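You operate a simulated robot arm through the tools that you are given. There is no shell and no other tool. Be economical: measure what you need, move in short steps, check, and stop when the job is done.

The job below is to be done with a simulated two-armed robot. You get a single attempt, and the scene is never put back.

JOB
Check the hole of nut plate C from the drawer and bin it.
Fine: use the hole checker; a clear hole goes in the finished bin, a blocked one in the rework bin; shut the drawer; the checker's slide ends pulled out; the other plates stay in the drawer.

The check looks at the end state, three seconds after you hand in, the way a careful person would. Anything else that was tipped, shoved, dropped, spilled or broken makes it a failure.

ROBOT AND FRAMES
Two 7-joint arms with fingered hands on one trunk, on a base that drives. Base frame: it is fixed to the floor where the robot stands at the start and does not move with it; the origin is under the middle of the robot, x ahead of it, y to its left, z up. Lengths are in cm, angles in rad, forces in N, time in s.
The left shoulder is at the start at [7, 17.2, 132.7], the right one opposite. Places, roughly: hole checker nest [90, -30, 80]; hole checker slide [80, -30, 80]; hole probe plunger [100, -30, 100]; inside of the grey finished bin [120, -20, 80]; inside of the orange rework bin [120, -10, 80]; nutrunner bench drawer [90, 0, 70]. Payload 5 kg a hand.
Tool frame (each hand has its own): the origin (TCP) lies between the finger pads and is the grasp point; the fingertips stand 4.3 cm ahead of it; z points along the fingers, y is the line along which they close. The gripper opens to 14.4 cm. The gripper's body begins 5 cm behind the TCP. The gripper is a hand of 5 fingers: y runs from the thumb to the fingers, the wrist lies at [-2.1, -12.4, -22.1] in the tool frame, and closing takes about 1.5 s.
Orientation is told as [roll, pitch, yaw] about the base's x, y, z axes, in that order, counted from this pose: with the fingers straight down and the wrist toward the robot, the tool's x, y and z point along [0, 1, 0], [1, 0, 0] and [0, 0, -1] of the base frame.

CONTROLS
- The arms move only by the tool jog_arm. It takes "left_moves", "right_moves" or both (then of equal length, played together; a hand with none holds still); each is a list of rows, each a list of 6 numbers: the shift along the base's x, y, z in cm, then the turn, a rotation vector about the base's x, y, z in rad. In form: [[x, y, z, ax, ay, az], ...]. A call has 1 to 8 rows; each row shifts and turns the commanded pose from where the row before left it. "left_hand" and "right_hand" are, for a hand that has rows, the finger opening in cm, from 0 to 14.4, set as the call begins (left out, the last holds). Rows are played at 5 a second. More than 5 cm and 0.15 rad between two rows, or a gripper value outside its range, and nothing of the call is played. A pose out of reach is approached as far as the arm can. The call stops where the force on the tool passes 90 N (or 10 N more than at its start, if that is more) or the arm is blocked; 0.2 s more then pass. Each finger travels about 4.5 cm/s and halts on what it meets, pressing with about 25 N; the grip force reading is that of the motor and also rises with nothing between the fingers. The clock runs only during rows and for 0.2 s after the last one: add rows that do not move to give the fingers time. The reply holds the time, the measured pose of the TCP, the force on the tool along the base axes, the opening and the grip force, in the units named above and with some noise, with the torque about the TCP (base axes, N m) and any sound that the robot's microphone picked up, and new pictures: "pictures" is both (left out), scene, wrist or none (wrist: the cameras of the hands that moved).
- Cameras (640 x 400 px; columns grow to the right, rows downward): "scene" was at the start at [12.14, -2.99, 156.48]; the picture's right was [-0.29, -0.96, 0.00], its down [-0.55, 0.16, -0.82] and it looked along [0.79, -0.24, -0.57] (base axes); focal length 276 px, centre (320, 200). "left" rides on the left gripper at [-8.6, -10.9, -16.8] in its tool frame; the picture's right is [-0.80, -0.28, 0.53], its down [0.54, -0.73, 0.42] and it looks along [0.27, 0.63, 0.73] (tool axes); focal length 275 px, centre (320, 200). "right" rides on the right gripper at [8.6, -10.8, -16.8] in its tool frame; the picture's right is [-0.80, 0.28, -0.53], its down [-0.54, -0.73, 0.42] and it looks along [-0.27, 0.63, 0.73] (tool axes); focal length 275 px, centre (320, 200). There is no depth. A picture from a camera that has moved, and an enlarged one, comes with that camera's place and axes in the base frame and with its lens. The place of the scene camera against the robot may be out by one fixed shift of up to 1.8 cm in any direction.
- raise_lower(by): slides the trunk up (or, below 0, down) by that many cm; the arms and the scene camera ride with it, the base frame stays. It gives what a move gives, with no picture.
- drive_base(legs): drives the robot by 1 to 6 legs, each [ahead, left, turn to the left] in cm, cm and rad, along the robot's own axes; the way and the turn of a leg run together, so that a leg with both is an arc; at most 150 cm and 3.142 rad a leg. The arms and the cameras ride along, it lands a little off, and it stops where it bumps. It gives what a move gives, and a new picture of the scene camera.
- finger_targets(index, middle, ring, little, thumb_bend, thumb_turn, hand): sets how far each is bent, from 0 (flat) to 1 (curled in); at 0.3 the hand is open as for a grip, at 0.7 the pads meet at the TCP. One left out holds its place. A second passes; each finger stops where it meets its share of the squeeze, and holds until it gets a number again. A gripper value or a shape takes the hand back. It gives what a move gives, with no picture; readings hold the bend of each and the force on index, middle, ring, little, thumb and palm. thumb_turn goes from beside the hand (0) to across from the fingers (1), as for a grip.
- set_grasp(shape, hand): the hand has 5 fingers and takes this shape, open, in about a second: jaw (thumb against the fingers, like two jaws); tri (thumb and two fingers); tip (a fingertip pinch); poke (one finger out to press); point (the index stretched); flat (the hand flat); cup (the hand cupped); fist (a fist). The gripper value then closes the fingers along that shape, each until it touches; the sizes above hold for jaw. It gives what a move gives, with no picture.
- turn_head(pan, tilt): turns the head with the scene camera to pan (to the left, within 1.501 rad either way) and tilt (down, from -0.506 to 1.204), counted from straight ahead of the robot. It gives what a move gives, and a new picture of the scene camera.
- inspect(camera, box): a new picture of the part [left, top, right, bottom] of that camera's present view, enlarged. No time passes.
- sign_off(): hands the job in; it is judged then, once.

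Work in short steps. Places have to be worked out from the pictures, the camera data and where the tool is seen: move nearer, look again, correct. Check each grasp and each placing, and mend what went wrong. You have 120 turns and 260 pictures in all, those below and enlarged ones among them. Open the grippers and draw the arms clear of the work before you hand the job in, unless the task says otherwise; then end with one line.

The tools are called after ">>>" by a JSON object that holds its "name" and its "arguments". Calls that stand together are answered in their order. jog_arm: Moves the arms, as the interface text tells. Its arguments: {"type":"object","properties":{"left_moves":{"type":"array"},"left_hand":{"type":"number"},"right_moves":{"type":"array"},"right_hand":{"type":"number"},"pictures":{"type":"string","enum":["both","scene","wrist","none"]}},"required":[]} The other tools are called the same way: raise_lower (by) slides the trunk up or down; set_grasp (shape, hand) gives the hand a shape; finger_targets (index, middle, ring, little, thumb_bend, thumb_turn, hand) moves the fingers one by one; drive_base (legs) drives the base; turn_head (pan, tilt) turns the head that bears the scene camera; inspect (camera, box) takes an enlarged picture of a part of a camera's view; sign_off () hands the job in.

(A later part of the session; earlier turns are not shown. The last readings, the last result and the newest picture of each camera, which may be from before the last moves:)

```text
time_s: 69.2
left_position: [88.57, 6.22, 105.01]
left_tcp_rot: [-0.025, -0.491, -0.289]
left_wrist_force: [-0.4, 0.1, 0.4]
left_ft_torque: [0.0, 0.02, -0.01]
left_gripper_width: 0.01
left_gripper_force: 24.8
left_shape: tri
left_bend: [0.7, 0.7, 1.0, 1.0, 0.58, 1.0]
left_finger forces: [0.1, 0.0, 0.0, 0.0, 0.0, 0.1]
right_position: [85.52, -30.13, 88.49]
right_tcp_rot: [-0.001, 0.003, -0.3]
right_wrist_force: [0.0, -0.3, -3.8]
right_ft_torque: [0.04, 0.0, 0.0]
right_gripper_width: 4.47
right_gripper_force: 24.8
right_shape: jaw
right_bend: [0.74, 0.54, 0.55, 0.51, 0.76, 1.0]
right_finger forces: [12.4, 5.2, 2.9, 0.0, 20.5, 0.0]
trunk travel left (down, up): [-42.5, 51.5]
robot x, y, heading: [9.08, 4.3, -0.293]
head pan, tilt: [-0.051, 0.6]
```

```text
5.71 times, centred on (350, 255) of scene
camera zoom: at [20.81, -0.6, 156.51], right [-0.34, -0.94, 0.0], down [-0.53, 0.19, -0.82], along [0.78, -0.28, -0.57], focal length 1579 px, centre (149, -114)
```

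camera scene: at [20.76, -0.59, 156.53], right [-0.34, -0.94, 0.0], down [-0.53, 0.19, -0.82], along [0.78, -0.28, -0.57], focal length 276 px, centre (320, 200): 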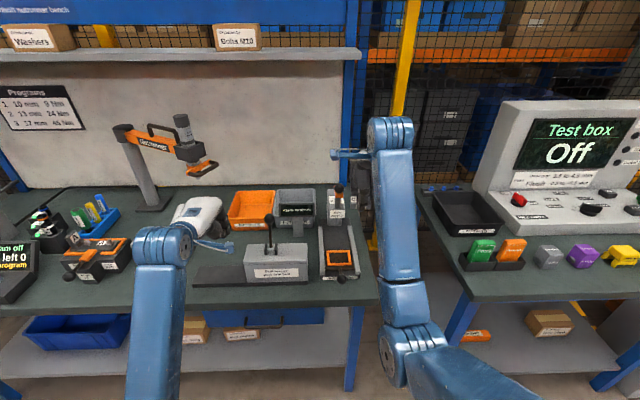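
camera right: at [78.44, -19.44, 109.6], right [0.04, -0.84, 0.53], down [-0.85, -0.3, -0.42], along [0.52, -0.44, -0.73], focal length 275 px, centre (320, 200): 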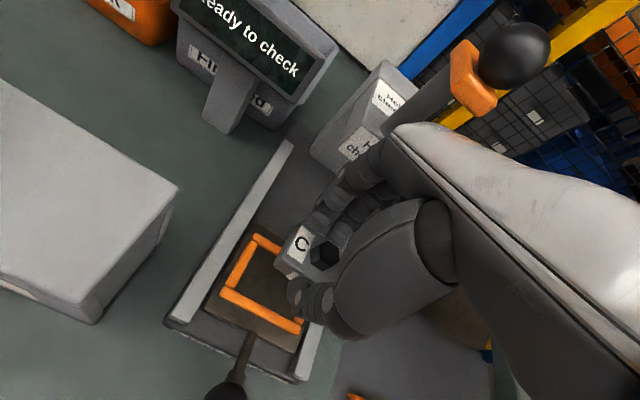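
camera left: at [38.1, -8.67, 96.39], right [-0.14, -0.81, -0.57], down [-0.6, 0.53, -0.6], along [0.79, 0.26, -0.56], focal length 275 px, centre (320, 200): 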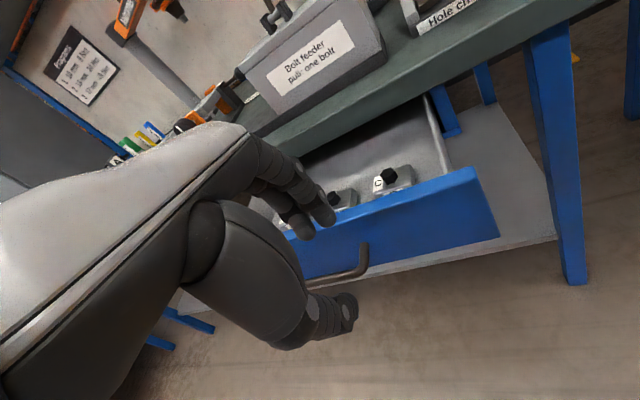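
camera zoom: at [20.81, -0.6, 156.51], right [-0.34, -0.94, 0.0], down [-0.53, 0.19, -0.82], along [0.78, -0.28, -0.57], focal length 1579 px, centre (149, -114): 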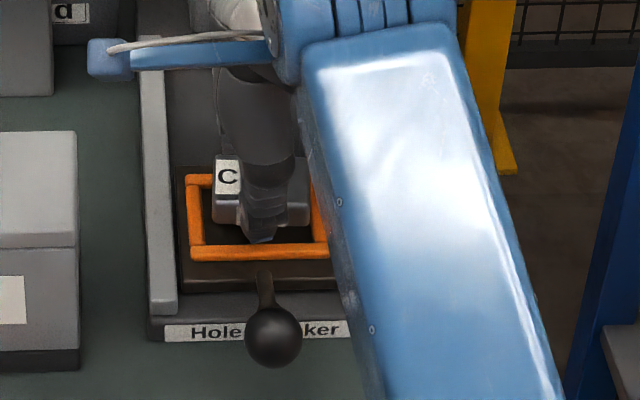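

Centring is close now. I'll nudge 0.2 cm left and lower to contact.

>>> {"name": "jog_arm", "arguments": {"right_moves": [[0.06, 0.19, -0.4, 0, 0, 0], [0, 0, -0.4, 0, 0, 0], [0, 0, -0.3, 0, 0, 0]], "right_hand": 2, "pictures": "none"}}

>>> {"name": "inspect", "arguments": {"camera": "right", "box": [220, 200, 400, 350]}}

>>> {"name": "inspect", "arguments": {"camera": "scene", "box": [320, 220, 380, 290]}}

```text
time_s: 70.0
left_position: [88.33, 6.14, 105.24]
left_tcp_rot: [-0.025, -0.491, -0.286]
left_wrist_force: [-0.3, -0.6, 0.4]
left_ft_torque: [-0.02, -0.01, 0.0]
left_gripper_width: 0.0
left_gripper_force: 25.3
left_shape: tri
left_bend: [0.7, 0.7, 1.0, 1.0, 0.58, 1.0]
left_finger forces: [0.0, 0.0, 0.1, 0.0, 0.0, 0.1]
right_position: [85.78, -29.96, 88.0]
right_tcp_rot: [0.001, -0.008, -0.301]
right_wrist_force: [0.7, -2.5, 17.1]
right_ft_torque: [0.04, -0.48, -0.03]
right_gripper_width: 4.48
right_gripper_force: 25.2
right_shape: jaw
right_bend: [0.74, 0.54, 0.55, 0.51, 0.76, 1.0]
right_finger forces: [29.8, 5.0, 2.8, 0.1, 25.3, 0.1]
trunk travel left (down, up): [-42.5, 51.5]
robot x, y, heading: [8.59, 4.46, -0.296]
head pan, tilt: [-0.051, 0.6]
```

```text
2.67 times, centred on (310, 275) of right
camera zoom: at [77.95, -18.6, 104.9], right [0.03, -0.84, 0.54], down [-0.85, -0.3, -0.43], along [0.52, -0.44, -0.73], focal length 734 px, centre (347, 0)
```

zoom: 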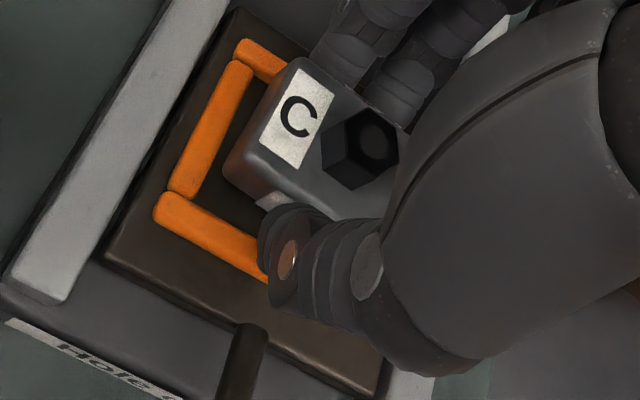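

```text
5.71 times, centred on (350, 255) of scene
camera zoom: at [20.57, -0.5, 156.58], right [-0.34, -0.94, 0.0], down [-0.53, 0.19, -0.83], along [0.78, -0.28, -0.56], focal length 1579 px, centre (149, -114)
```

zoom: 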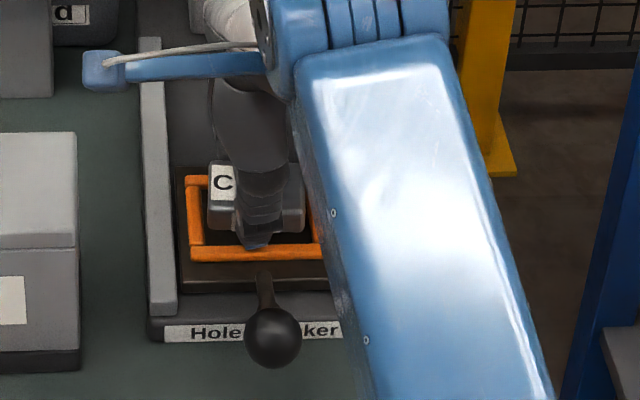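

The fingertips rest on the frame bars and the plate is centred between them. I'll open gently so it drops into the nest.

>>> {"name": "jog_arm", "arguments": {"right_moves": [[0, 0, 0.2, 0, 0, 0], [0, 0, 0, 0, 0, 0], [0, 0, 0, 0, 0, 0], [0, 0, 0, 0, 0, 0]], "right_hand": 7.5, "pictures": "none"}}

>>> {"name": "inspect", "arguments": {"camera": "right", "box": [220, 200, 400, 350]}}

>>> {"name": "inspect", "arguments": {"camera": "scene", "box": [320, 220, 380, 290]}}

```text
time_s: 71.0
left_position: [88.53, 6.33, 105.0]
left_tcp_rot: [-0.025, -0.49, -0.287]
left_wrist_force: [0.2, -0.2, 0.4]
left_ft_torque: [-0.01, 0.03, 0.0]
left_gripper_width: 0.0
left_gripper_force: 25.0
left_shape: tri
left_bend: [0.7, 0.7, 1.0, 1.0, 0.58, 1.0]
left_finger forces: [0.0, 0.0, 0.0, 0.0, 0.0, 0.0]
right_position: [85.8, -29.9, 87.73]
right_tcp_rot: [0.001, 0.001, -0.298]
right_wrist_force: [3.4, -0.2, 1.6]
right_ft_torque: [-0.01, -0.06, 0.0]
right_gripper_width: 7.14
right_gripper_force: 0.0
right_shape: jaw
right_bend: [0.74, 0.44, 0.41, 0.4, 0.72, 1.0]
right_finger forces: [0.0, 0.1, 0.0, 0.0, 4.2, 0.0]
trunk travel left (down, up): [-42.5, 51.5]
robot x, y, heading: [9.05, 3.91, -0.3]
head pan, tilt: [-0.051, 0.6]
```

```text
2.67 times, centred on (310, 275) of right
camera zoom: at [78.05, -18.62, 104.67], right [0.04, -0.84, 0.53], down [-0.85, -0.3, -0.42], along [0.52, -0.44, -0.73], focal length 734 px, centre (347, 0)
```

zoom: 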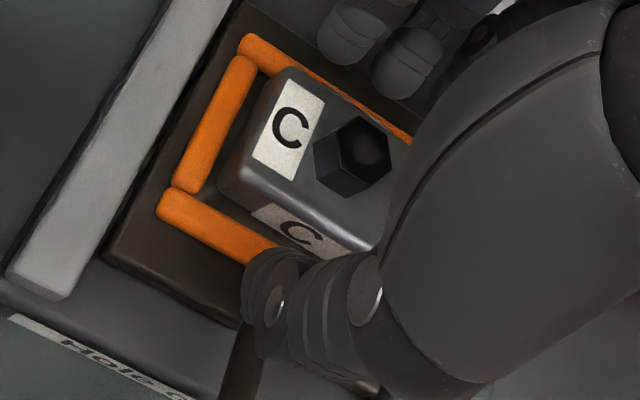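

```text
5.71 times, centred on (350, 255) of scene
camera zoom: at [20.81, -0.58, 156.51], right [-0.34, -0.94, 0.0], down [-0.53, 0.19, -0.82], along [0.78, -0.28, -0.57], focal length 1579 px, centre (149, -114)
```

zoom: 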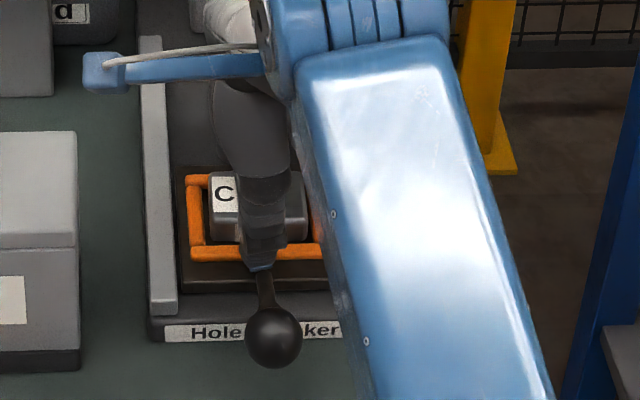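

The plate has dropped into the frame. I'll lift the hand straight up and take a look.

>>> {"name": "jog_arm", "arguments": {"right_moves": [[0, 0, 1, 0, 0, 0], [0, 0, 2.5, 0, 0, 0], [0, 0, 4, 0, 0, 0], [-2, 0.6, 4, 0, 0, 0], [-4, 1.2, 0, 0, 0, 0], [-4, 1.2, 0, 0, 0, 0]], "right_hand": 8, "pictures": "none"}}

>>> {"name": "inspect", "arguments": {"camera": "right", "box": [200, 60, 480, 300]}}

>>> {"name": "inspect", "arguments": {"camera": "scene", "box": [300, 180, 390, 300]}}

```text
time_s: 72.4
left_position: [88.49, 6.35, 105.19]
left_tcp_rot: [-0.024, -0.491, -0.287]
left_wrist_force: [-0.5, 1.0, 1.0]
left_ft_torque: [-0.03, -0.03, 0.03]
left_gripper_width: 0.01
left_gripper_force: 24.8
left_shape: tri
left_bend: [0.7, 0.7, 1.0, 1.0, 0.58, 1.0]
left_finger forces: [0.0, 0.0, 0.0, 0.1, 0.0, 0.0]
right_position: [75.67, -26.93, 99.31]
right_tcp_rot: [-0.001, -0.001, -0.299]
right_wrist_force: [-0.7, 0.6, 0.9]
right_ft_torque: [-0.01, -0.04, -0.03]
right_gripper_width: 7.98
right_gripper_force: 0.0
right_shape: jaw
right_bend: [0.74, 0.43, 0.39, 0.4, 0.68, 1.0]
right_finger forces: [0.0, 0.0, 0.0, 0.1, 0.0, 0.0]
trunk travel left (down, up): [-42.5, 51.5]
robot x, y, heading: [8.88, 4.58, -0.296]
head pan, tilt: [-0.051, 0.6]
```

```text
1.67 times, centred on (340, 180) of right
camera zoom: at [67.78, -15.57, 116.37], right [0.04, -0.84, 0.53], down [-0.85, -0.3, -0.42], along [0.52, -0.44, -0.73], focal length 459 px, centre (287, 233)
```

zoom: 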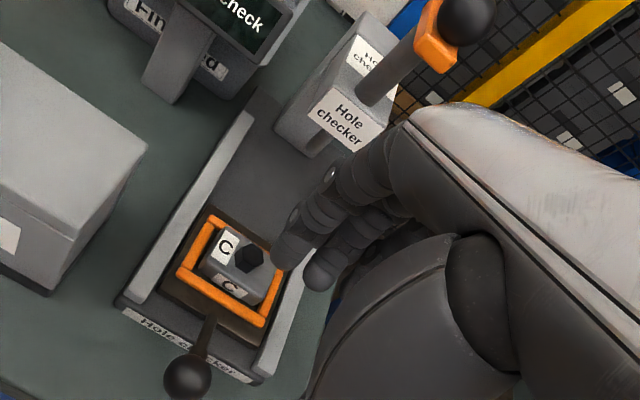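

```text
3.33 times, centred on (345, 240) of scene
camera zoom: at [20.61, -0.52, 156.55], right [-0.34, -0.94, 0.0], down [-0.53, 0.19, -0.83], along [0.78, -0.28, -0.56], focal length 921 px, centre (237, 67)
```

zoom: 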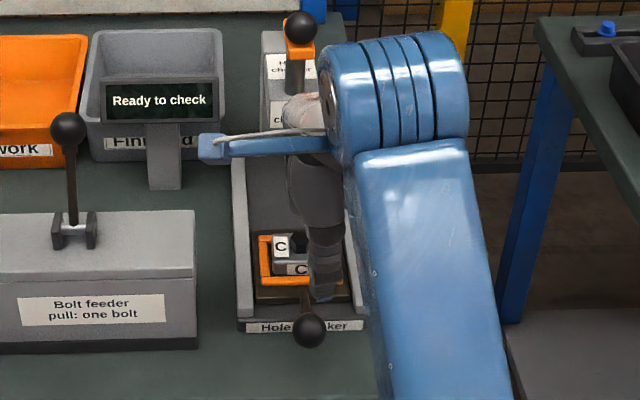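

The plate is seated in the nest. The slide knob is at about [75.8, -27.4, 84]. I'll close the hand and drop the fingertips just in front of the knob.

>>> {"name": "jog_arm", "arguments": {"right_moves": [[-2.2, 0.55, 0, 0, 0, 0], [-2.2, 0.55, 0, 0, 0, 0], [-2.2, 0.55, 0, 0, 0, 0], [0, 0, -3, 0, 0, 0], [0, 0, -3, 0, 0, 0], [0, 0, -3.5, 0, 0, 0], [0, 0, -3.5, 0, 0, 0]], "right_hand": 0, "pictures": "none"}}

>>> {"name": "inspect", "arguments": {"camera": "right", "box": [140, 100, 460, 360]}}

>>> {"name": "inspect", "arguments": {"camera": "scene", "box": [290, 210, 400, 320]}}

```text
time_s: 74.0
left_position: [88.43, 6.18, 105.09]
left_tcp_rot: [-0.026, -0.492, -0.289]
left_wrist_force: [-0.6, 0.8, 0.0]
left_ft_torque: [-0.01, -0.01, -0.01]
left_gripper_width: 0.0
left_gripper_force: 25.0
left_shape: tri
left_bend: [0.7, 0.7, 1.0, 1.0, 0.58, 1.0]
left_finger forces: [0.0, 0.0, 0.1, 0.1, 0.0, 0.0]
right_position: [69.12, -25.36, 86.34]
right_tcp_rot: [-0.001, -0.002, -0.299]
right_wrist_force: [0.6, -0.9, -0.5]
right_ft_torque: [-0.02, 0.01, -0.01]
right_gripper_width: 0.01
right_gripper_force: 25.6
right_shape: jaw
right_bend: [0.7, 0.7, 0.7, 0.7, 0.59, 1.0]
right_finger forces: [0.0, 0.0, 0.1, 0.0, 0.1, 0.0]
trunk travel left (down, up): [-42.5, 51.5]
robot x, y, heading: [8.98, 4.24, -0.296]
head pan, tilt: [-0.051, 0.6]
```

```text
1.54 times, centred on (300, 230) of right
camera zoom: at [61.48, -14.07, 103.2], right [0.04, -0.84, 0.53], down [-0.85, -0.3, -0.42], along [0.52, -0.44, -0.73], focal length 424 px, centre (351, 154)
```

zoom: 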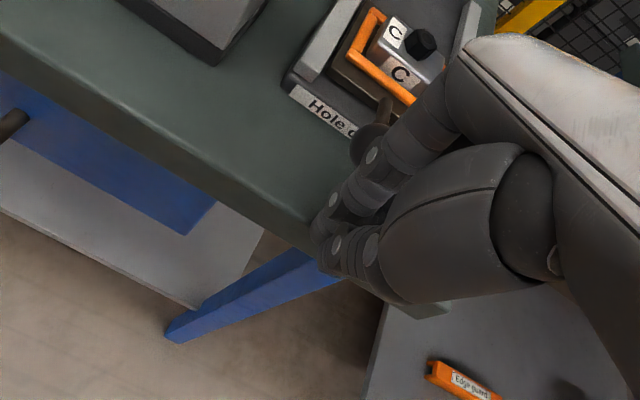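

```text
3.64 times, centred on (345, 265) of scene
camera zoom: at [20.77, -0.6, 156.53], right [-0.34, -0.94, 0.0], down [-0.53, 0.19, -0.82], along [0.78, -0.28, -0.57], focal length 1005 px, centre (229, -36)
```

zoom: 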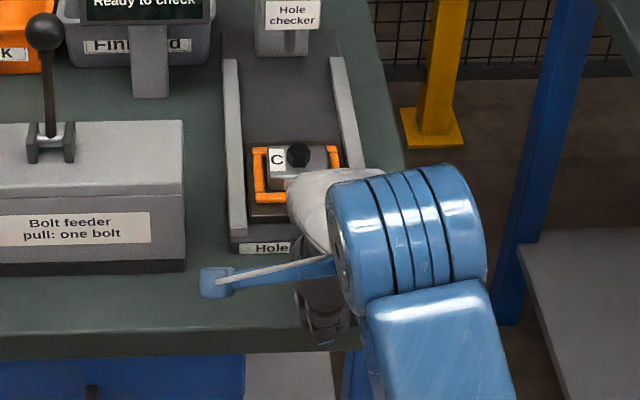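

The hand sits in front of the knob. I'll push along the rails (+u) and watch the force.

>>> {"name": "jog_arm", "arguments": {"right_moves": [[1.4, -0.44, 0, 0, 0, 0], [1.4, -0.44, 0, 0, 0, 0], [1.4, -0.44, 0, 0, 0, 0], [1.4, -0.44, 0, 0, 0, 0], [1.4, -0.44, 0, 0, 0, 0]], "pictures": "none"}}

>>> {"name": "inspect", "arguments": {"camera": "right", "box": [200, 30, 520, 290]}}

>>> {"name": "inspect", "arguments": {"camera": "scene", "box": [290, 180, 400, 290]}}

```text
time_s: 75.2
left_position: [88.6, 6.18, 105.25]
left_tcp_rot: [-0.024, -0.492, -0.288]
left_wrist_force: [-0.2, 0.0, 0.3]
left_ft_torque: [-0.01, 0.02, -0.03]
left_gripper_width: 0.0
left_gripper_force: 25.3
left_shape: tri
left_bend: [0.7, 0.7, 1.0, 1.0, 0.58, 1.0]
left_finger forces: [0.0, 0.0, 0.0, 0.0, 0.0, 0.0]
right_position: [76.15, -27.64, 86.25]
right_tcp_rot: [0.001, 0.002, -0.299]
right_wrist_force: [-1.8, -3.0, 2.1]
right_ft_torque: [-0.07, -0.03, -0.1]
right_gripper_width: 0.0
right_gripper_force: 24.9
right_shape: jaw
right_bend: [0.7, 0.7, 0.7, 0.7, 0.59, 1.0]
right_finger forces: [0.0, 3.2, 0.1, 0.1, 0.1, 0.0]
trunk travel left (down, up): [-42.5, 51.5]
robot x, y, heading: [9.04, 4.24, -0.299]
head pan, tilt: [-0.051, 0.6]
```

```text
1.54 times, centred on (360, 160) of right
camera zoom: at [68.44, -16.25, 103.18], right [0.04, -0.85, 0.53], down [-0.85, -0.3, -0.42], along [0.52, -0.44, -0.73], focal length 424 px, centre (258, 262)
```

zoom: 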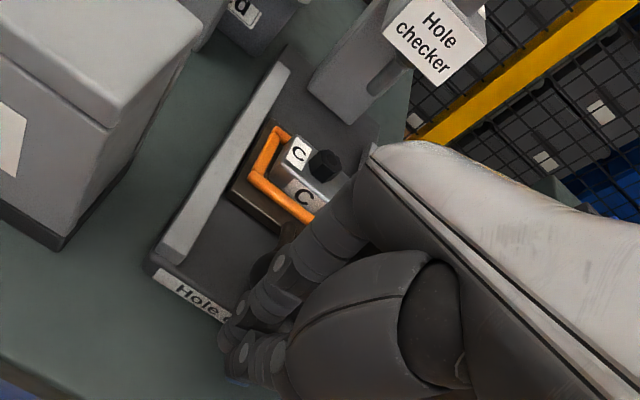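

```text
3.64 times, centred on (345, 235) of scene
camera zoom: at [20.78, -0.6, 156.52], right [-0.34, -0.94, 0.0], down [-0.53, 0.19, -0.82], along [0.78, -0.28, -0.57], focal length 1005 px, centre (229, 73)
```

zoom: 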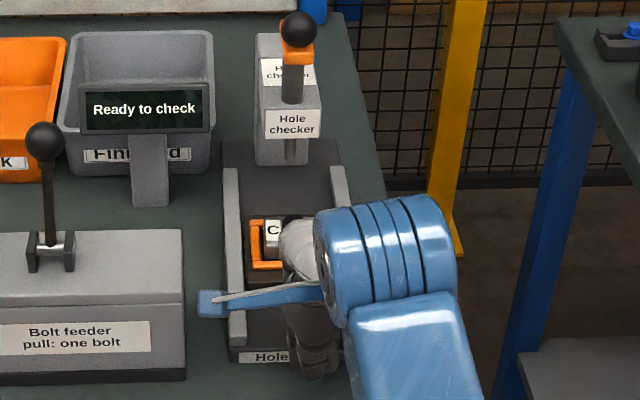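

The slide moves with little force. I'll keep pushing.

>>> {"name": "jog_arm", "arguments": {"right_moves": [[1.4, -0.44, 0, 0, 0, 0], [1.4, -0.44, 0, 0, 0, 0], [1.4, -0.44, 0, 0, 0, 0], [1.4, -0.44, 0, 0, 0, 0]], "pictures": "none"}}

>>> {"name": "inspect", "arguments": {"camera": "right", "box": [200, 0, 520, 260]}}

>>> {"name": "inspect", "arguments": {"camera": "scene", "box": [290, 180, 400, 290]}}

```text
time_s: 76.2
left_position: [88.61, 6.17, 104.98]
left_tcp_rot: [-0.026, -0.491, -0.288]
left_wrist_force: [0.0, -0.7, -0.5]
left_ft_torque: [0.04, 0.03, -0.03]
left_gripper_width: 0.0
left_gripper_force: 25.3
left_shape: tri
left_bend: [0.7, 0.7, 1.0, 1.0, 0.58, 1.0]
left_finger forces: [0.0, 0.0, 0.0, 0.1, 0.1, 0.0]
right_position: [81.73, -29.21, 86.33]
right_tcp_rot: [0.001, 0.002, -0.297]
right_wrist_force: [-0.9, 0.4, -0.2]
right_ft_torque: [0.0, 0.04, 0.02]
right_gripper_width: 0.01
right_gripper_force: 25.1
right_shape: jaw
right_bend: [0.7, 0.7, 0.7, 0.7, 0.59, 1.0]
right_finger forces: [0.1, 0.0, 0.1, 0.1, 0.0, 0.0]
trunk travel left (down, up): [-42.5, 51.5]
robot x, y, heading: [8.76, 4.44, -0.297]
head pan, tilt: [-0.051, 0.6]
```

```text
1.54 times, centred on (360, 130) of right
camera zoom: at [74.06, -18.0, 103.21], right [0.04, -0.84, 0.53], down [-0.85, -0.3, -0.42], along [0.52, -0.44, -0.73], focal length 424 px, centre (258, 308)
```

zoom: 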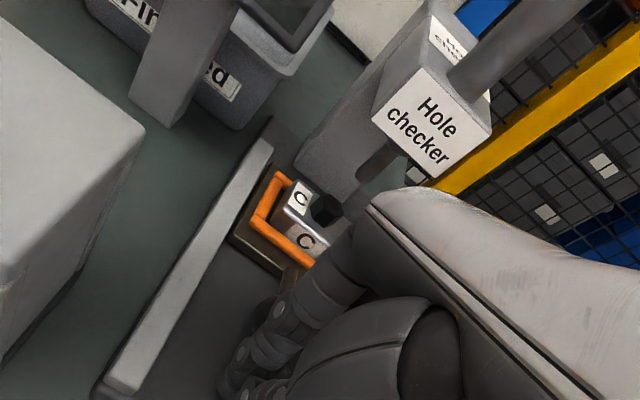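

```text
3.64 times, centred on (345, 235) of scene
camera zoom: at [20.84, -0.59, 156.51], right [-0.34, -0.94, 0.0], down [-0.53, 0.19, -0.82], along [0.78, -0.28, -0.57], focal length 1005 px, centre (229, 73)
```

zoom: 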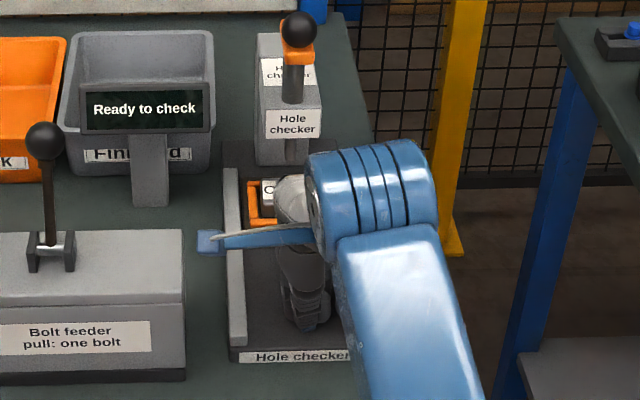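

>>> {"name": "jog_arm", "arguments": {"right_moves": [[1.2, -0.37, 0, 0, 0, 0], [1.2, -0.37, 0, 0, 0, 0], [1, -0.31, 0, 0, 0, 0], [0.8, -0.25, 0, 0, 0, 0]], "pictures": "none"}}

>>> {"name": "inspect", "arguments": {"camera": "right", "box": [200, 0, 520, 260]}}

>>> {"name": "inspect", "arguments": {"camera": "scene", "box": [290, 180, 400, 290]}}

```text
time_s: 77.1
left_position: [87.6, 6.2, 105.58]
left_tcp_rot: [-0.024, -0.498, -0.291]
left_wrist_force: [-0.3, -0.2, -0.2]
left_ft_torque: [0.0, 0.02, -0.02]
left_gripper_width: 0.01
left_gripper_force: 24.8
left_shape: tri
left_bend: [0.7, 0.7, 1.0, 1.0, 0.58, 1.0]
left_finger forces: [0.0, 0.1, 0.0, 0.1, 0.0, 0.1]
right_position: [84.02, -30.53, 86.44]
right_tcp_rot: [-0.001, 0.013, -0.3]
right_wrist_force: [-56.9, 9.5, 32.7]
right_ft_torque: [0.1, 0.33, -0.16]
right_gripper_width: 0.0
right_gripper_force: 25.2
right_shape: jaw
right_bend: [0.7, 0.7, 0.7, 0.7, 0.57, 1.0]
right_finger forces: [45.2, 28.8, 0.4, 0.1, 0.0, 0.0]
trunk travel left (down, up): [-42.5, 51.5]
robot x, y, heading: [8.82, 4.32, -0.3]
head pan, tilt: [-0.051, 0.6]
stopped in row 4 (right hand): the force on the tool passed its limit at 95 N (the readings are from after the stop); the commanded pose is now the measured one
```

```text
1.54 times, centred on (360, 130) of right
camera zoom: at [76.63, -19.15, 103.52], right [0.04, -0.85, 0.53], down [-0.86, -0.3, -0.41], along [0.51, -0.44, -0.74], focal length 424 px, centre (258, 308)
```

zoom: 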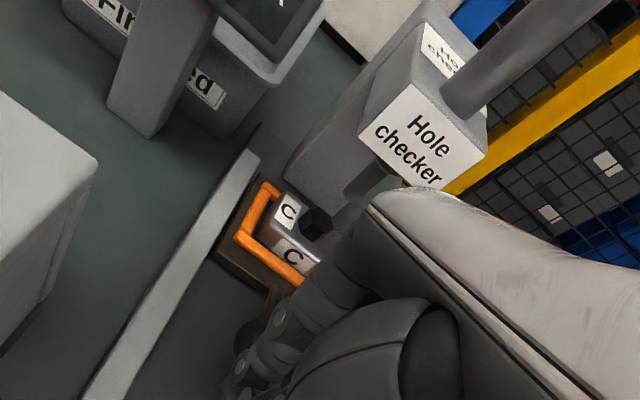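

```text
3.64 times, centred on (345, 235) of scene
camera zoom: at [19.52, -0.26, 156.68], right [-0.34, -0.94, 0.0], down [-0.53, 0.19, -0.83], along [0.78, -0.28, -0.56], focal length 1005 px, centre (229, 73)
```

zoom: 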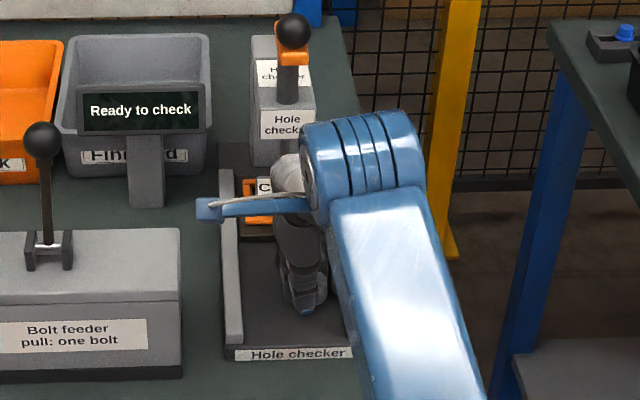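

A firm stop came up (95 N), presumably the end of the slide. I'll back the hand off and check where the plate sits.

>>> {"name": "jog_arm", "arguments": {"right_moves": [[-1.5, 0.47, 0, 0, 0, 0], [-2, 0.6, 0, 0, 0, 0], [-3, 0.9, 2, 0, 0, 0], [-3, 0.9, 4, 0, 0, 0], [-3, -1, 4, 0, 0, 0], [0, -3, 3, 0, 0, 0]], "pictures": "wrist"}}

>>> {"name": "inspect", "arguments": {"camera": "scene", "box": [290, 180, 400, 290]}}

```text
refused: row 4 steps farther than a row can; nothing moved
```

```text
3.64 times, centred on (345, 235) of scene
camera zoom: at [19.52, -0.26, 156.68], right [-0.34, -0.94, 0.0], down [-0.53, 0.19, -0.83], along [0.78, -0.28, -0.56], focal length 1005 px, centre (229, 73)
```

zoom: 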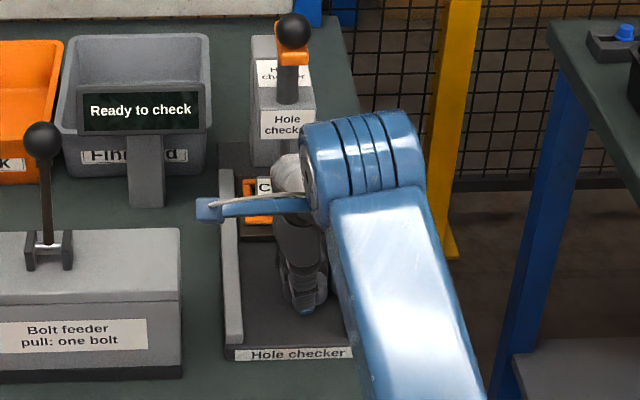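

>>> {"name": "jog_arm", "arguments": {"right_moves": [[-1.5, 0.47, 0, 0, 0, 0], [-2, 0.6, 0, 0, 0, 0], [-3, 0.9, 2, 0, 0, 0], [-2.5, 0.8, 4, 0, 0, 0], [-2, -1, 4, 0, 0, 0], [-1, -3, 3, 0, 0, 0], [-1, -3, 3, 0, 0, 0]], "pictures": "wrist"}}

>>> {"name": "inspect", "arguments": {"camera": "scene", "box": [290, 180, 400, 290]}}

```text
time_s: 78.7
left_position: [88.4, 5.94, 105.17]
left_tcp_rot: [-0.022, -0.491, -0.289]
left_wrist_force: [-0.6, -0.9, 0.4]
left_ft_torque: [-0.01, 0.03, 0.03]
left_gripper_width: 0.01
left_gripper_force: 24.7
left_shape: tri
left_bend: [0.7, 0.7, 1.0, 1.0, 0.58, 1.0]
left_finger forces: [0.0, 0.0, 0.0, 0.1, 0.1, 0.0]
right_position: [71.78, -34.86, 101.83]
right_tcp_rot: [0.0, 0.017, -0.3]
right_wrist_force: [-1.2, -0.8, -0.3]
right_ft_torque: [-0.01, 0.01, 0.0]
right_gripper_width: 0.0
right_gripper_force: 24.7
right_shape: jaw
right_bend: [0.7, 0.7, 0.7, 0.7, 0.59, 1.0]
right_finger forces: [0.0, 0.0, 0.1, 0.0, 0.0, 0.1]
trunk travel left (down, up): [-42.5, 51.5]
robot x, y, heading: [8.95, 4.34, -0.3]
head pan, tilt: [-0.051, 0.6]
camera right: at [64.35, -23.6, 118.84], right [0.04, -0.85, 0.53], down [-0.86, -0.3, -0.41], along [0.51, -0.44, -0.74], focal length 275 px, centre (320, 200)
```

right: 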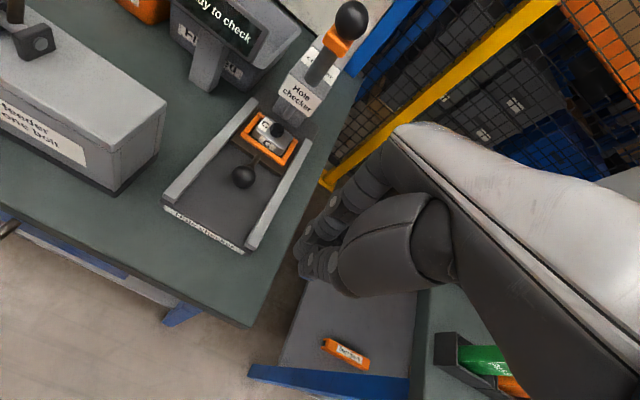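

```text
3.64 times, centred on (345, 235) of scene
camera zoom: at [20.53, -0.66, 156.52], right [-0.34, -0.94, 0.0], down [-0.53, 0.19, -0.82], along [0.78, -0.28, -0.57], focal length 1005 px, centre (229, 73)
```

zoom: 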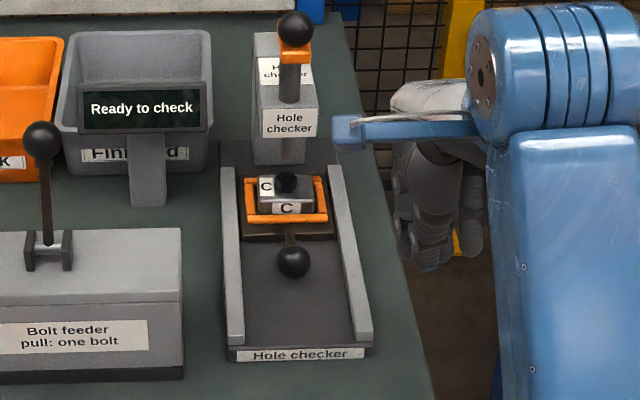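

I'll zoom in on the checker to see whether the plate is under the probe.

>>> {"name": "inspect", "arguments": {"camera": "right", "box": [200, 0, 380, 200]}}

>>> {"name": "inspect", "arguments": {"camera": "scene", "box": [340, 180, 390, 250]}}

```text
2.00 times, centred on (290, 100) of right
camera zoom: at [64.35, -23.6, 118.84], right [0.04, -0.85, 0.53], down [-0.86, -0.3, -0.41], along [0.51, -0.44, -0.74], focal length 551 px, centre (380, 400)
```

zoom: 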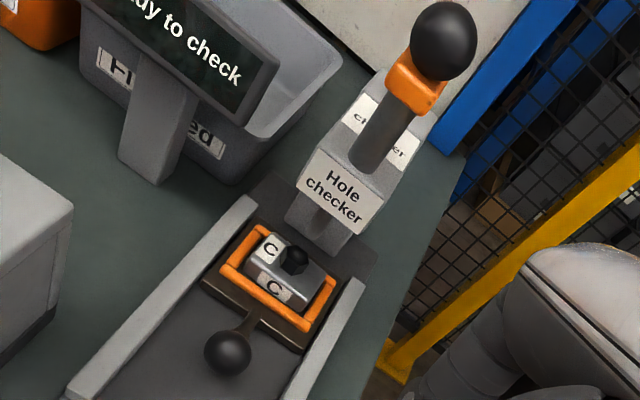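

```text
5.71 times, centred on (365, 215) of scene
camera zoom: at [20.53, -0.66, 156.52], right [-0.34, -0.94, 0.0], down [-0.53, 0.19, -0.82], along [0.78, -0.28, -0.57], focal length 1579 px, centre (63, 114)
```

zoom: 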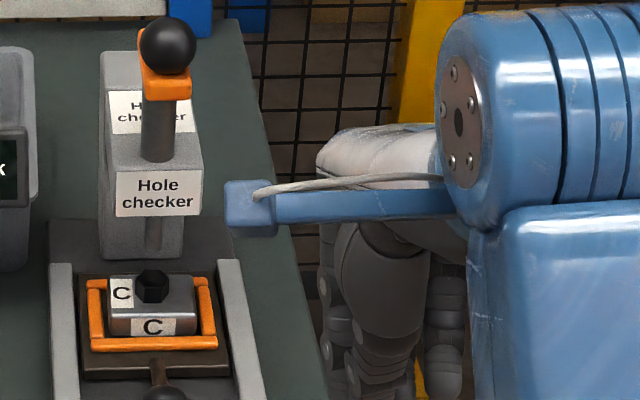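

Working back from both views, the slide moved about 12 cm and the hex sits right under the probe rod. I'll retract the left arm and drive closer, so the right hand reaches the plunger comfortably.

>>> {"name": "jog_arm", "arguments": {"left_moves": [[-3, 1.5, 2, 0, 0, 0], [-3, 1.5, 2, 0, 0, 0], [-3, 1.5, 2, 0, 0, 0], [-3, 1.5, 2, 0, 0, 0], [-2, 1, 2, 0, 0, 0]], "right_moves": [[-1, 0.3, 3, 0, 0, 0], [-1, 0.3, 3, 0, 0, 0], [-1, 0.3, 3, 0, 0, 0], [0, 0, 3, 0, 0, 0], [0, 0, 2, 0, 0, 0]], "pictures": "none"}}

>>> {"name": "drive_base", "arguments": {"legs": [[13, 0, 0]]}}

>>> {"name": "inspect", "arguments": {"camera": "right", "box": [0, 0, 640, 400]}}

```text
time_s: 80.1
left_position: [76.85, 12.92, 114.92]
left_tcp_rot: [-0.025, -0.492, -0.29]
left_wrist_force: [-0.6, -0.1, -0.4]
left_ft_torque: [-0.01, -0.01, -0.01]
left_gripper_width: 0.0
left_gripper_force: 25.4
left_shape: tri
left_bend: [0.7, 0.7, 1.0, 1.0, 0.58, 1.0]
left_finger forces: [0.1, 0.0, 0.0, 0.1, 0.1, 0.0]
left hand out of reach, approached as far as the arm can: row 5
right_position: [68.58, -40.13, 113.71]
right_tcp_rot: [-0.099, 0.006, -0.373]
right_wrist_force: [-0.8, 0.6, 0.5]
right_ft_torque: [-0.04, 0.01, -0.01]
right_gripper_width: 0.01
right_gripper_force: 24.7
right_shape: jaw
right_bend: [0.7, 0.7, 0.7, 0.7, 0.59, 1.0]
right_finger forces: [0.0, 0.0, 0.1, 0.0, 0.0, 0.1]
right hand out of reach, approached as far as the arm can: row 4, 5
trunk travel left (down, up): [-42.5, 51.5]
robot x, y, heading: [9.19, 4.22, -0.299]
head pan, tilt: [-0.051, 0.6]
stopped in row 5 (right hand): the arm was blocked; the commanded pose is now the measured one
```

```text
time_s: 81.4
left_position: [89.09, 8.99, 114.78]
left_tcp_rot: [-0.025, -0.492, -0.289]
left_wrist_force: [-0.7, 0.1, 0.6]
left_ft_torque: [0.01, 0.0, -0.04]
left_gripper_width: 0.0
left_gripper_force: 24.9
left_shape: tri
left_bend: [0.7, 0.7, 1.0, 1.0, 0.58, 1.0]
left_finger forces: [0.0, 0.0, 0.1, 0.0, 0.0, 0.1]
right_position: [80.99, -44.0, 113.53]
right_tcp_rot: [-0.098, 0.007, -0.373]
right_wrist_force: [0.5, 0.1, 1.1]
right_ft_torque: [-0.01, -0.01, 0.0]
right_gripper_width: 0.01
right_gripper_force: 24.8
right_shape: jaw
right_bend: [0.7, 0.7, 0.7, 0.7, 0.59, 1.0]
right_finger forces: [0.0, 0.0, 0.0, 0.1, 0.1, 0.0]
trunk travel left (down, up): [-42.5, 51.5]
robot x, y, heading: [21.29, 0.21, -0.299]
head pan, tilt: [-0.051, 0.6]
camera scene: at [32.9, -4.4, 156.54], right [-0.34, -0.94, 0.0], down [-0.53, 0.19, -0.83], along [0.78, -0.28, -0.56], focal length 276 px, centre (320, 200)
```

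scene: 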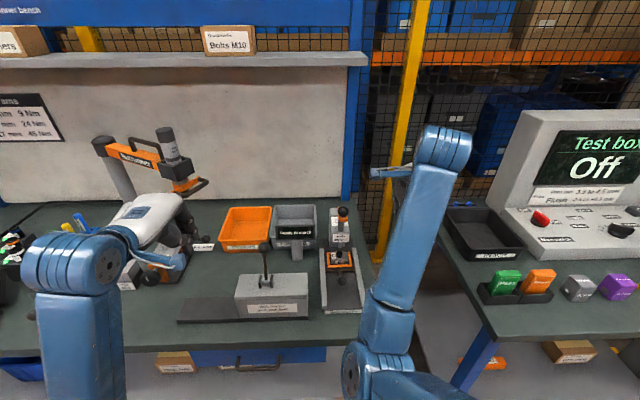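

```text
1.00 times, centred on (320, 200) of right (not enlarged: the box is as wide or as high as the picture)
camera zoom: at [74.8, -30.68, 129.6], right [0.0, -0.8, 0.61], down [-0.89, -0.28, -0.36], along [0.46, -0.54, -0.71], focal length 275 px, centre (320, 200)
```

zoom: 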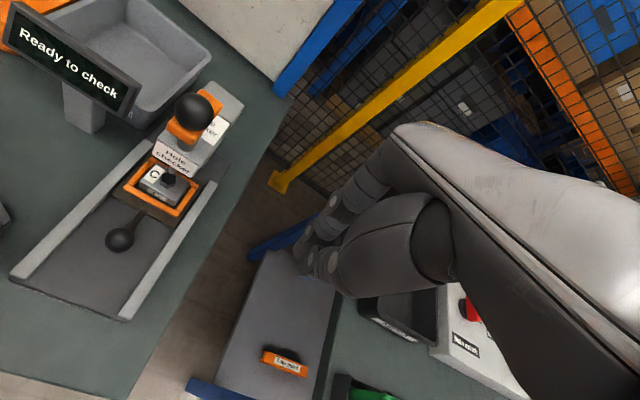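

The plunger knob triangulates to about [97.3, -33.7], top near z 105. I'll square the hand and hover above it.

>>> {"name": "jog_arm", "arguments": {"right_moves": [[2.5, 1.5, 1, 0.03, -0.012, 0.025], [3, 1.9, 1, 0.03, -0.012, 0.025], [3.5, 2.3, 0.5, 0.031, -0.012, 0.025], [3.6, 2.3, 0, 0, 0, 0], [3.6, 2.3, 0, 0, 0, 0]], "pictures": "both"}}

>>> {"name": "inspect", "arguments": {"camera": "right", "box": [160, 120, 440, 380]}}

>>> {"name": "inspect", "arguments": {"camera": "scene", "box": [290, 150, 400, 260]}}

```text
time_s: 82.6
left_position: [89.31, 8.93, 114.64]
left_tcp_rot: [-0.025, -0.49, -0.289]
left_wrist_force: [0.8, 0.2, 0.4]
left_ft_torque: [-0.02, 0.03, -0.02]
left_gripper_width: 0.0
left_gripper_force: 25.1
left_shape: tri
left_bend: [0.7, 0.7, 1.0, 1.0, 0.58, 1.0]
left_finger forces: [0.0, 0.0, 0.1, 0.0, 0.0, 0.0]
right_position: [97.23, -34.86, 115.67]
right_tcp_rot: [-0.014, 0.003, -0.31]
right_wrist_force: [0.5, 0.5, 0.4]
right_ft_torque: [-0.02, 0.02, 0.01]
right_gripper_width: 0.0
right_gripper_force: 25.7
right_shape: jaw
right_bend: [0.7, 0.7, 0.7, 0.7, 0.59, 1.0]
right_finger forces: [0.0, 0.0, 0.0, 0.1, 0.0, 0.0]
trunk travel left (down, up): [-42.5, 51.5]
robot x, y, heading: [21.24, 0.53, -0.296]
head pan, tilt: [-0.051, 0.6]
camera scene: at [33.15, -4.35, 156.51], right [-0.34, -0.94, 0.0], down [-0.53, 0.19, -0.82], along [0.77, -0.28, -0.57], focal length 276 px, centre (320, 200)
camera right: at [89.71, -23.27, 132.55], right [0.03, -0.84, 0.54], down [-0.86, -0.3, -0.41], along [0.51, -0.45, -0.73], focal length 275 px, centre (320, 200)
```

scene: 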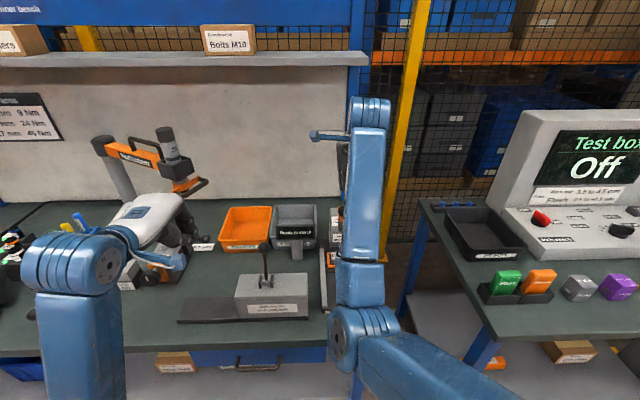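
right: 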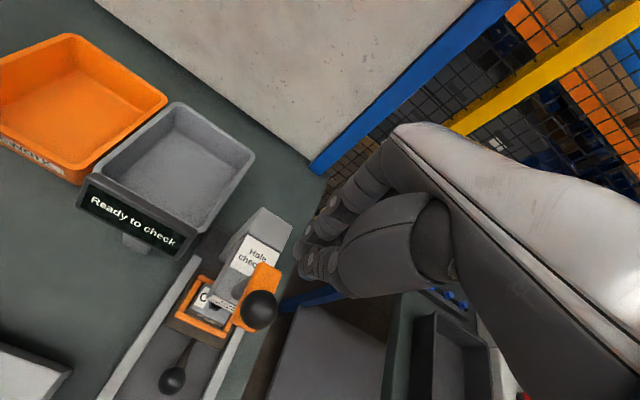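

```text
1.54 times, centred on (300, 250) of right
camera zoom: at [89.71, -23.27, 132.55], right [0.03, -0.84, 0.54], down [-0.86, -0.3, -0.41], along [0.51, -0.45, -0.73], focal length 424 px, centre (351, 123)
```

zoom: 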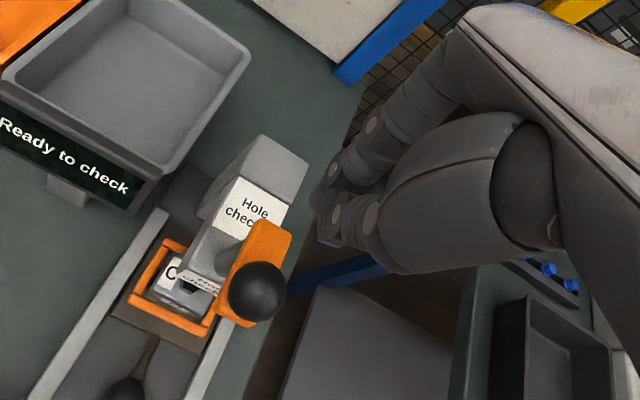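

```text
3.64 times, centred on (345, 205) of scene
camera zoom: at [33.15, -4.35, 156.51], right [-0.34, -0.94, 0.0], down [-0.53, 0.19, -0.82], along [0.77, -0.28, -0.57], focal length 1005 px, centre (229, 182)
```

zoom: 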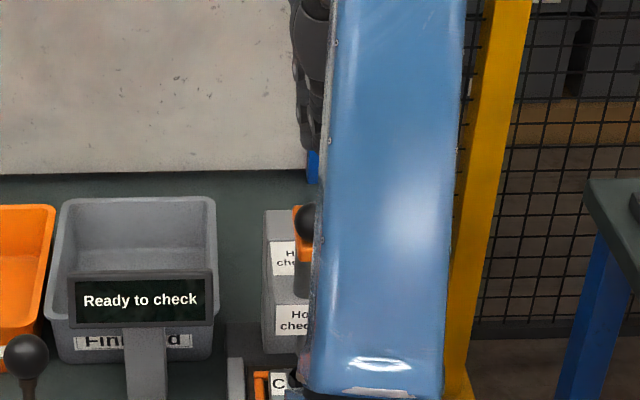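

The fingertips project exactly where expected, so calibration is good. The knob centre is about [94.4, -33.6], top ≈107. I'll move over it and check.

>>> {"name": "jog_arm", "arguments": {"right_moves": [[-1.4, 0.6, 0, 0.013, 0, 0.01], [-1.4, 0.6, 0, 0, 0, 0], [0, 0, -1.5, 0, 0, 0]], "pictures": "none"}}

>>> {"name": "inspect", "arguments": {"camera": "right", "box": [160, 120, 440, 380]}}

```text
time_s: 83.4
left_position: [89.11, 8.92, 114.9]
left_tcp_rot: [-0.025, -0.488, -0.29]
left_wrist_force: [0.2, -0.3, 0.6]
left_ft_torque: [0.0, 0.01, 0.0]
left_gripper_width: 0.0
left_gripper_force: 25.0
left_shape: tri
left_bend: [0.7, 0.7, 1.0, 1.0, 0.58, 1.0]
left_finger forces: [0.0, 0.1, 0.1, 0.0, 0.1, 0.0]
right_position: [94.62, -34.54, 115.79]
right_tcp_rot: [-0.003, -0.014, -0.307]
right_wrist_force: [0.3, 0.0, 0.7]
right_ft_torque: [0.01, -0.03, 0.0]
right_gripper_width: 0.0
right_gripper_force: 25.2
right_shape: jaw
right_bend: [0.7, 0.7, 0.7, 0.7, 0.59, 1.0]
right_finger forces: [0.0, 0.1, 0.1, 0.1, 0.1, 0.0]
trunk travel left (down, up): [-42.5, 51.5]
robot x, y, heading: [21.44, 0.4, -0.299]
head pan, tilt: [-0.051, 0.6]
```

```text
1.54 times, centred on (300, 250) of right
camera zoom: at [86.77, -23.05, 132.5], right [0.02, -0.84, 0.54], down [-0.85, -0.3, -0.43], along [0.53, -0.45, -0.72], focal length 424 px, centre (351, 123)
```

zoom: 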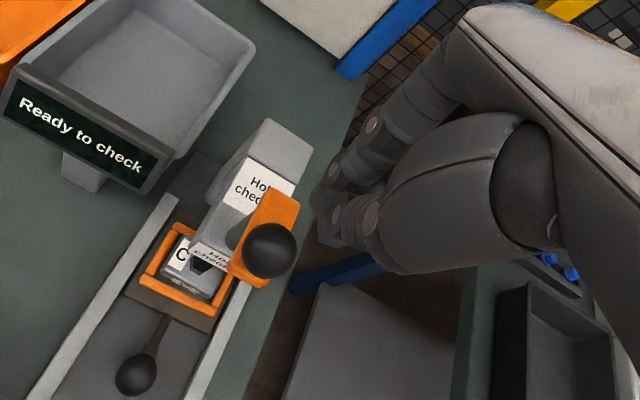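

The knob estimate is consistent at [94.45, -33.7]; the hand lags slightly in y. I'll correct it and descend.

>>> {"name": "jog_arm", "arguments": {"right_moves": [[0, 0.4, -1, 0, 0.012, 0], [0, 0.4, -1, 0, 0, 0], [0, 0, -1, 0, 0, 0], [0, 0, 0, 0, 0, 0]], "pictures": "none"}}

>>> {"name": "inspect", "arguments": {"camera": "right", "box": [160, 120, 440, 380]}}

```text
time_s: 84.6
left_position: [89.18, 8.96, 114.81]
left_tcp_rot: [-0.024, -0.489, -0.291]
left_wrist_force: [0.2, -0.4, 1.0]
left_ft_torque: [-0.01, -0.01, 0.0]
left_gripper_width: 0.0
left_gripper_force: 25.3
left_shape: tri
left_bend: [0.7, 0.7, 1.0, 1.0, 0.58, 1.0]
left_finger forces: [0.0, 0.0, 0.0, 0.1, 0.1, 0.1]
right_position: [94.52, -34.81, 113.05]
right_tcp_rot: [-0.013, -0.007, -0.317]
right_wrist_force: [-0.7, 0.0, 0.0]
right_ft_torque: [-0.02, 0.01, 0.04]
right_gripper_width: 0.0
right_gripper_force: 25.4
right_shape: jaw
right_bend: [0.7, 0.7, 0.7, 0.7, 0.59, 1.0]
right_finger forces: [0.1, 0.0, 0.0, 0.0, 0.0, 0.0]
trunk travel left (down, up): [-42.5, 51.5]
robot x, y, heading: [21.34, 0.4, -0.299]
head pan, tilt: [-0.051, 0.6]
stopped in row 4 (right hand): the arm was blocked; the commanded pose is now the measured one
```

```text
1.54 times, centred on (300, 250) of right
camera zoom: at [87.03, -23.0, 129.72], right [0.02, -0.84, 0.55], down [-0.86, -0.3, -0.42], along [0.51, -0.46, -0.72], focal length 424 px, centre (351, 123)
```

zoom: 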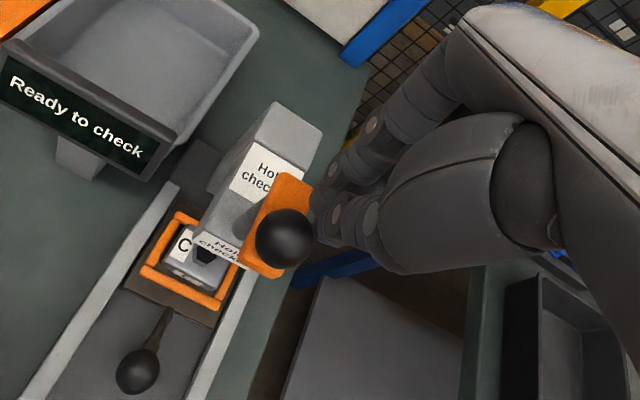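

The arm is at a joint limit here. I'll raise the trunk and shift the base left, so the hand works lower and more to its own side.

>>> {"name": "raise_lower", "arguments": {"by": 14}}

>>> {"name": "drive_base", "arguments": {"legs": [[0, 7, 0]]}}

>>> {"name": "jog_arm", "arguments": {"right_moves": [[-0.5, -1.6, -2, 0.003, 0, 0.005], [-0.5, -1.6, -2, 0.003, 0, 0.005], [-0.5, -1.6, -2, 0.003, 0, 0.005], [0, 0, -3, 0, 0, 0]], "pictures": "none"}}

>>> {"name": "inspect", "arguments": {"camera": "right", "box": [160, 120, 440, 380]}}

```text
time_s: 86.3
left_position: [89.26, 8.88, 128.82]
left_tcp_rot: [-0.023, -0.489, -0.288]
left_wrist_force: [0.2, 0.9, -0.2]
left_ft_torque: [-0.03, 0.03, 0.01]
left_gripper_width: 0.0
left_gripper_force: 25.3
left_shape: tri
left_bend: [0.7, 0.7, 1.0, 1.0, 0.58, 1.0]
left_finger forces: [0.1, 0.0, 0.0, 0.0, 0.0, 0.1]
right_position: [94.64, -34.7, 127.02]
right_tcp_rot: [-0.016, -0.006, -0.318]
right_wrist_force: [0.1, 0.5, -0.2]
right_ft_torque: [0.02, -0.04, -0.02]
right_gripper_width: 0.0
right_gripper_force: 25.1
right_shape: jaw
right_bend: [0.7, 0.7, 0.7, 0.7, 0.59, 1.0]
right_finger forces: [0.1, 0.1, 0.0, 0.1, 0.0, 0.0]
trunk travel left (down, up): [-56.5, 37.5]
robot x, y, heading: [21.16, 0.42, -0.299]
head pan, tilt: [-0.051, 0.6]
```

```text
time_s: 87.3
left_position: [91.2, 14.96, 129.0]
left_tcp_rot: [-0.02, -0.489, -0.293]
left_wrist_force: [-0.3, -1.1, 0.4]
left_ft_torque: [0.03, 0.02, 0.06]
left_gripper_width: 0.04
left_gripper_force: 25.0
left_shape: tri
left_bend: [0.7, 0.7, 1.0, 1.0, 0.58, 1.0]
left_finger forces: [0.0, 0.0, 0.1, 0.0, 0.0, 0.0]
right_position: [96.44, -28.75, 126.85]
right_tcp_rot: [-0.01, -0.007, -0.319]
right_wrist_force: [0.3, -1.1, 0.2]
right_ft_torque: [0.08, 0.01, 0.01]
right_gripper_width: 0.0
right_gripper_force: 25.1
right_shape: jaw
right_bend: [0.7, 0.7, 0.7, 0.7, 0.59, 1.0]
right_finger forces: [0.0, 0.0, 0.1, 0.0, 0.0, 0.1]
trunk travel left (down, up): [-56.5, 37.5]
robot x, y, heading: [23.07, 7.18, -0.302]
head pan, tilt: [-0.051, 0.6]
camera scene: at [34.84, 1.55, 170.53], right [-0.34, -0.94, 0.0], down [-0.53, 0.2, -0.82], along [0.78, -0.28, -0.57], focal length 276 px, centre (320, 200)
```

scene: 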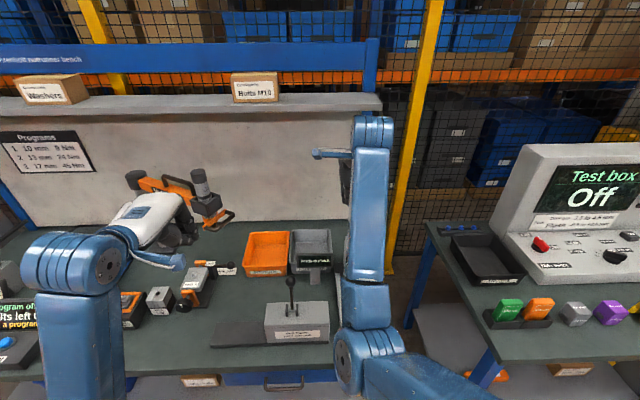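

```text
time_s: 88.3
left_position: [91.18, 15.31, 128.85]
left_tcp_rot: [-0.025, -0.489, -0.291]
left_wrist_force: [-1.3, -0.3, 0.5]
left_ft_torque: [0.0, 0.01, 0.0]
left_gripper_width: 0.01
left_gripper_force: 25.1
left_shape: tri
left_bend: [0.7, 0.7, 1.0, 1.0, 0.58, 1.0]
left_finger forces: [0.0, 0.1, 0.1, 0.0, 0.0, 0.0]
right_position: [94.84, -33.12, 117.94]
right_tcp_rot: [-0.006, -0.004, -0.304]
right_wrist_force: [0.0, -0.8, -1.2]
right_ft_torque: [0.06, -0.01, -0.02]
right_gripper_width: 0.01
right_gripper_force: 24.8
right_shape: jaw
right_bend: [0.7, 0.7, 0.7, 0.7, 0.59, 1.0]
right_finger forces: [0.0, 0.0, 0.0, 0.0, 0.0, 0.1]
trunk travel left (down, up): [-56.5, 37.5]
robot x, y, heading: [23.14, 6.84, -0.299]
head pan, tilt: [-0.051, 0.6]
```

```text
1.54 times, centred on (300, 250) of right
camera zoom: at [87.24, -21.63, 134.74], right [0.03, -0.84, 0.54], down [-0.85, -0.3, -0.42], along [0.52, -0.45, -0.73], focal length 424 px, centre (351, 123)
```

zoom: 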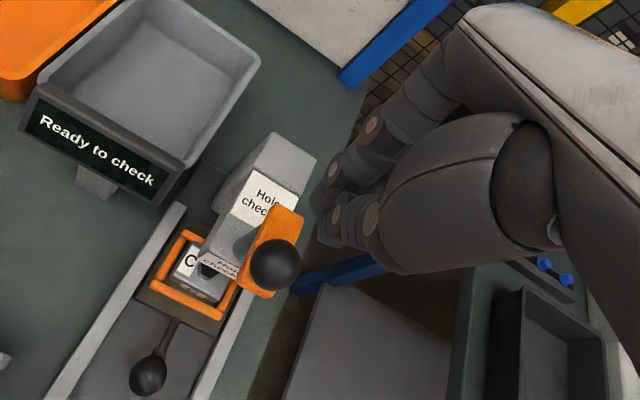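

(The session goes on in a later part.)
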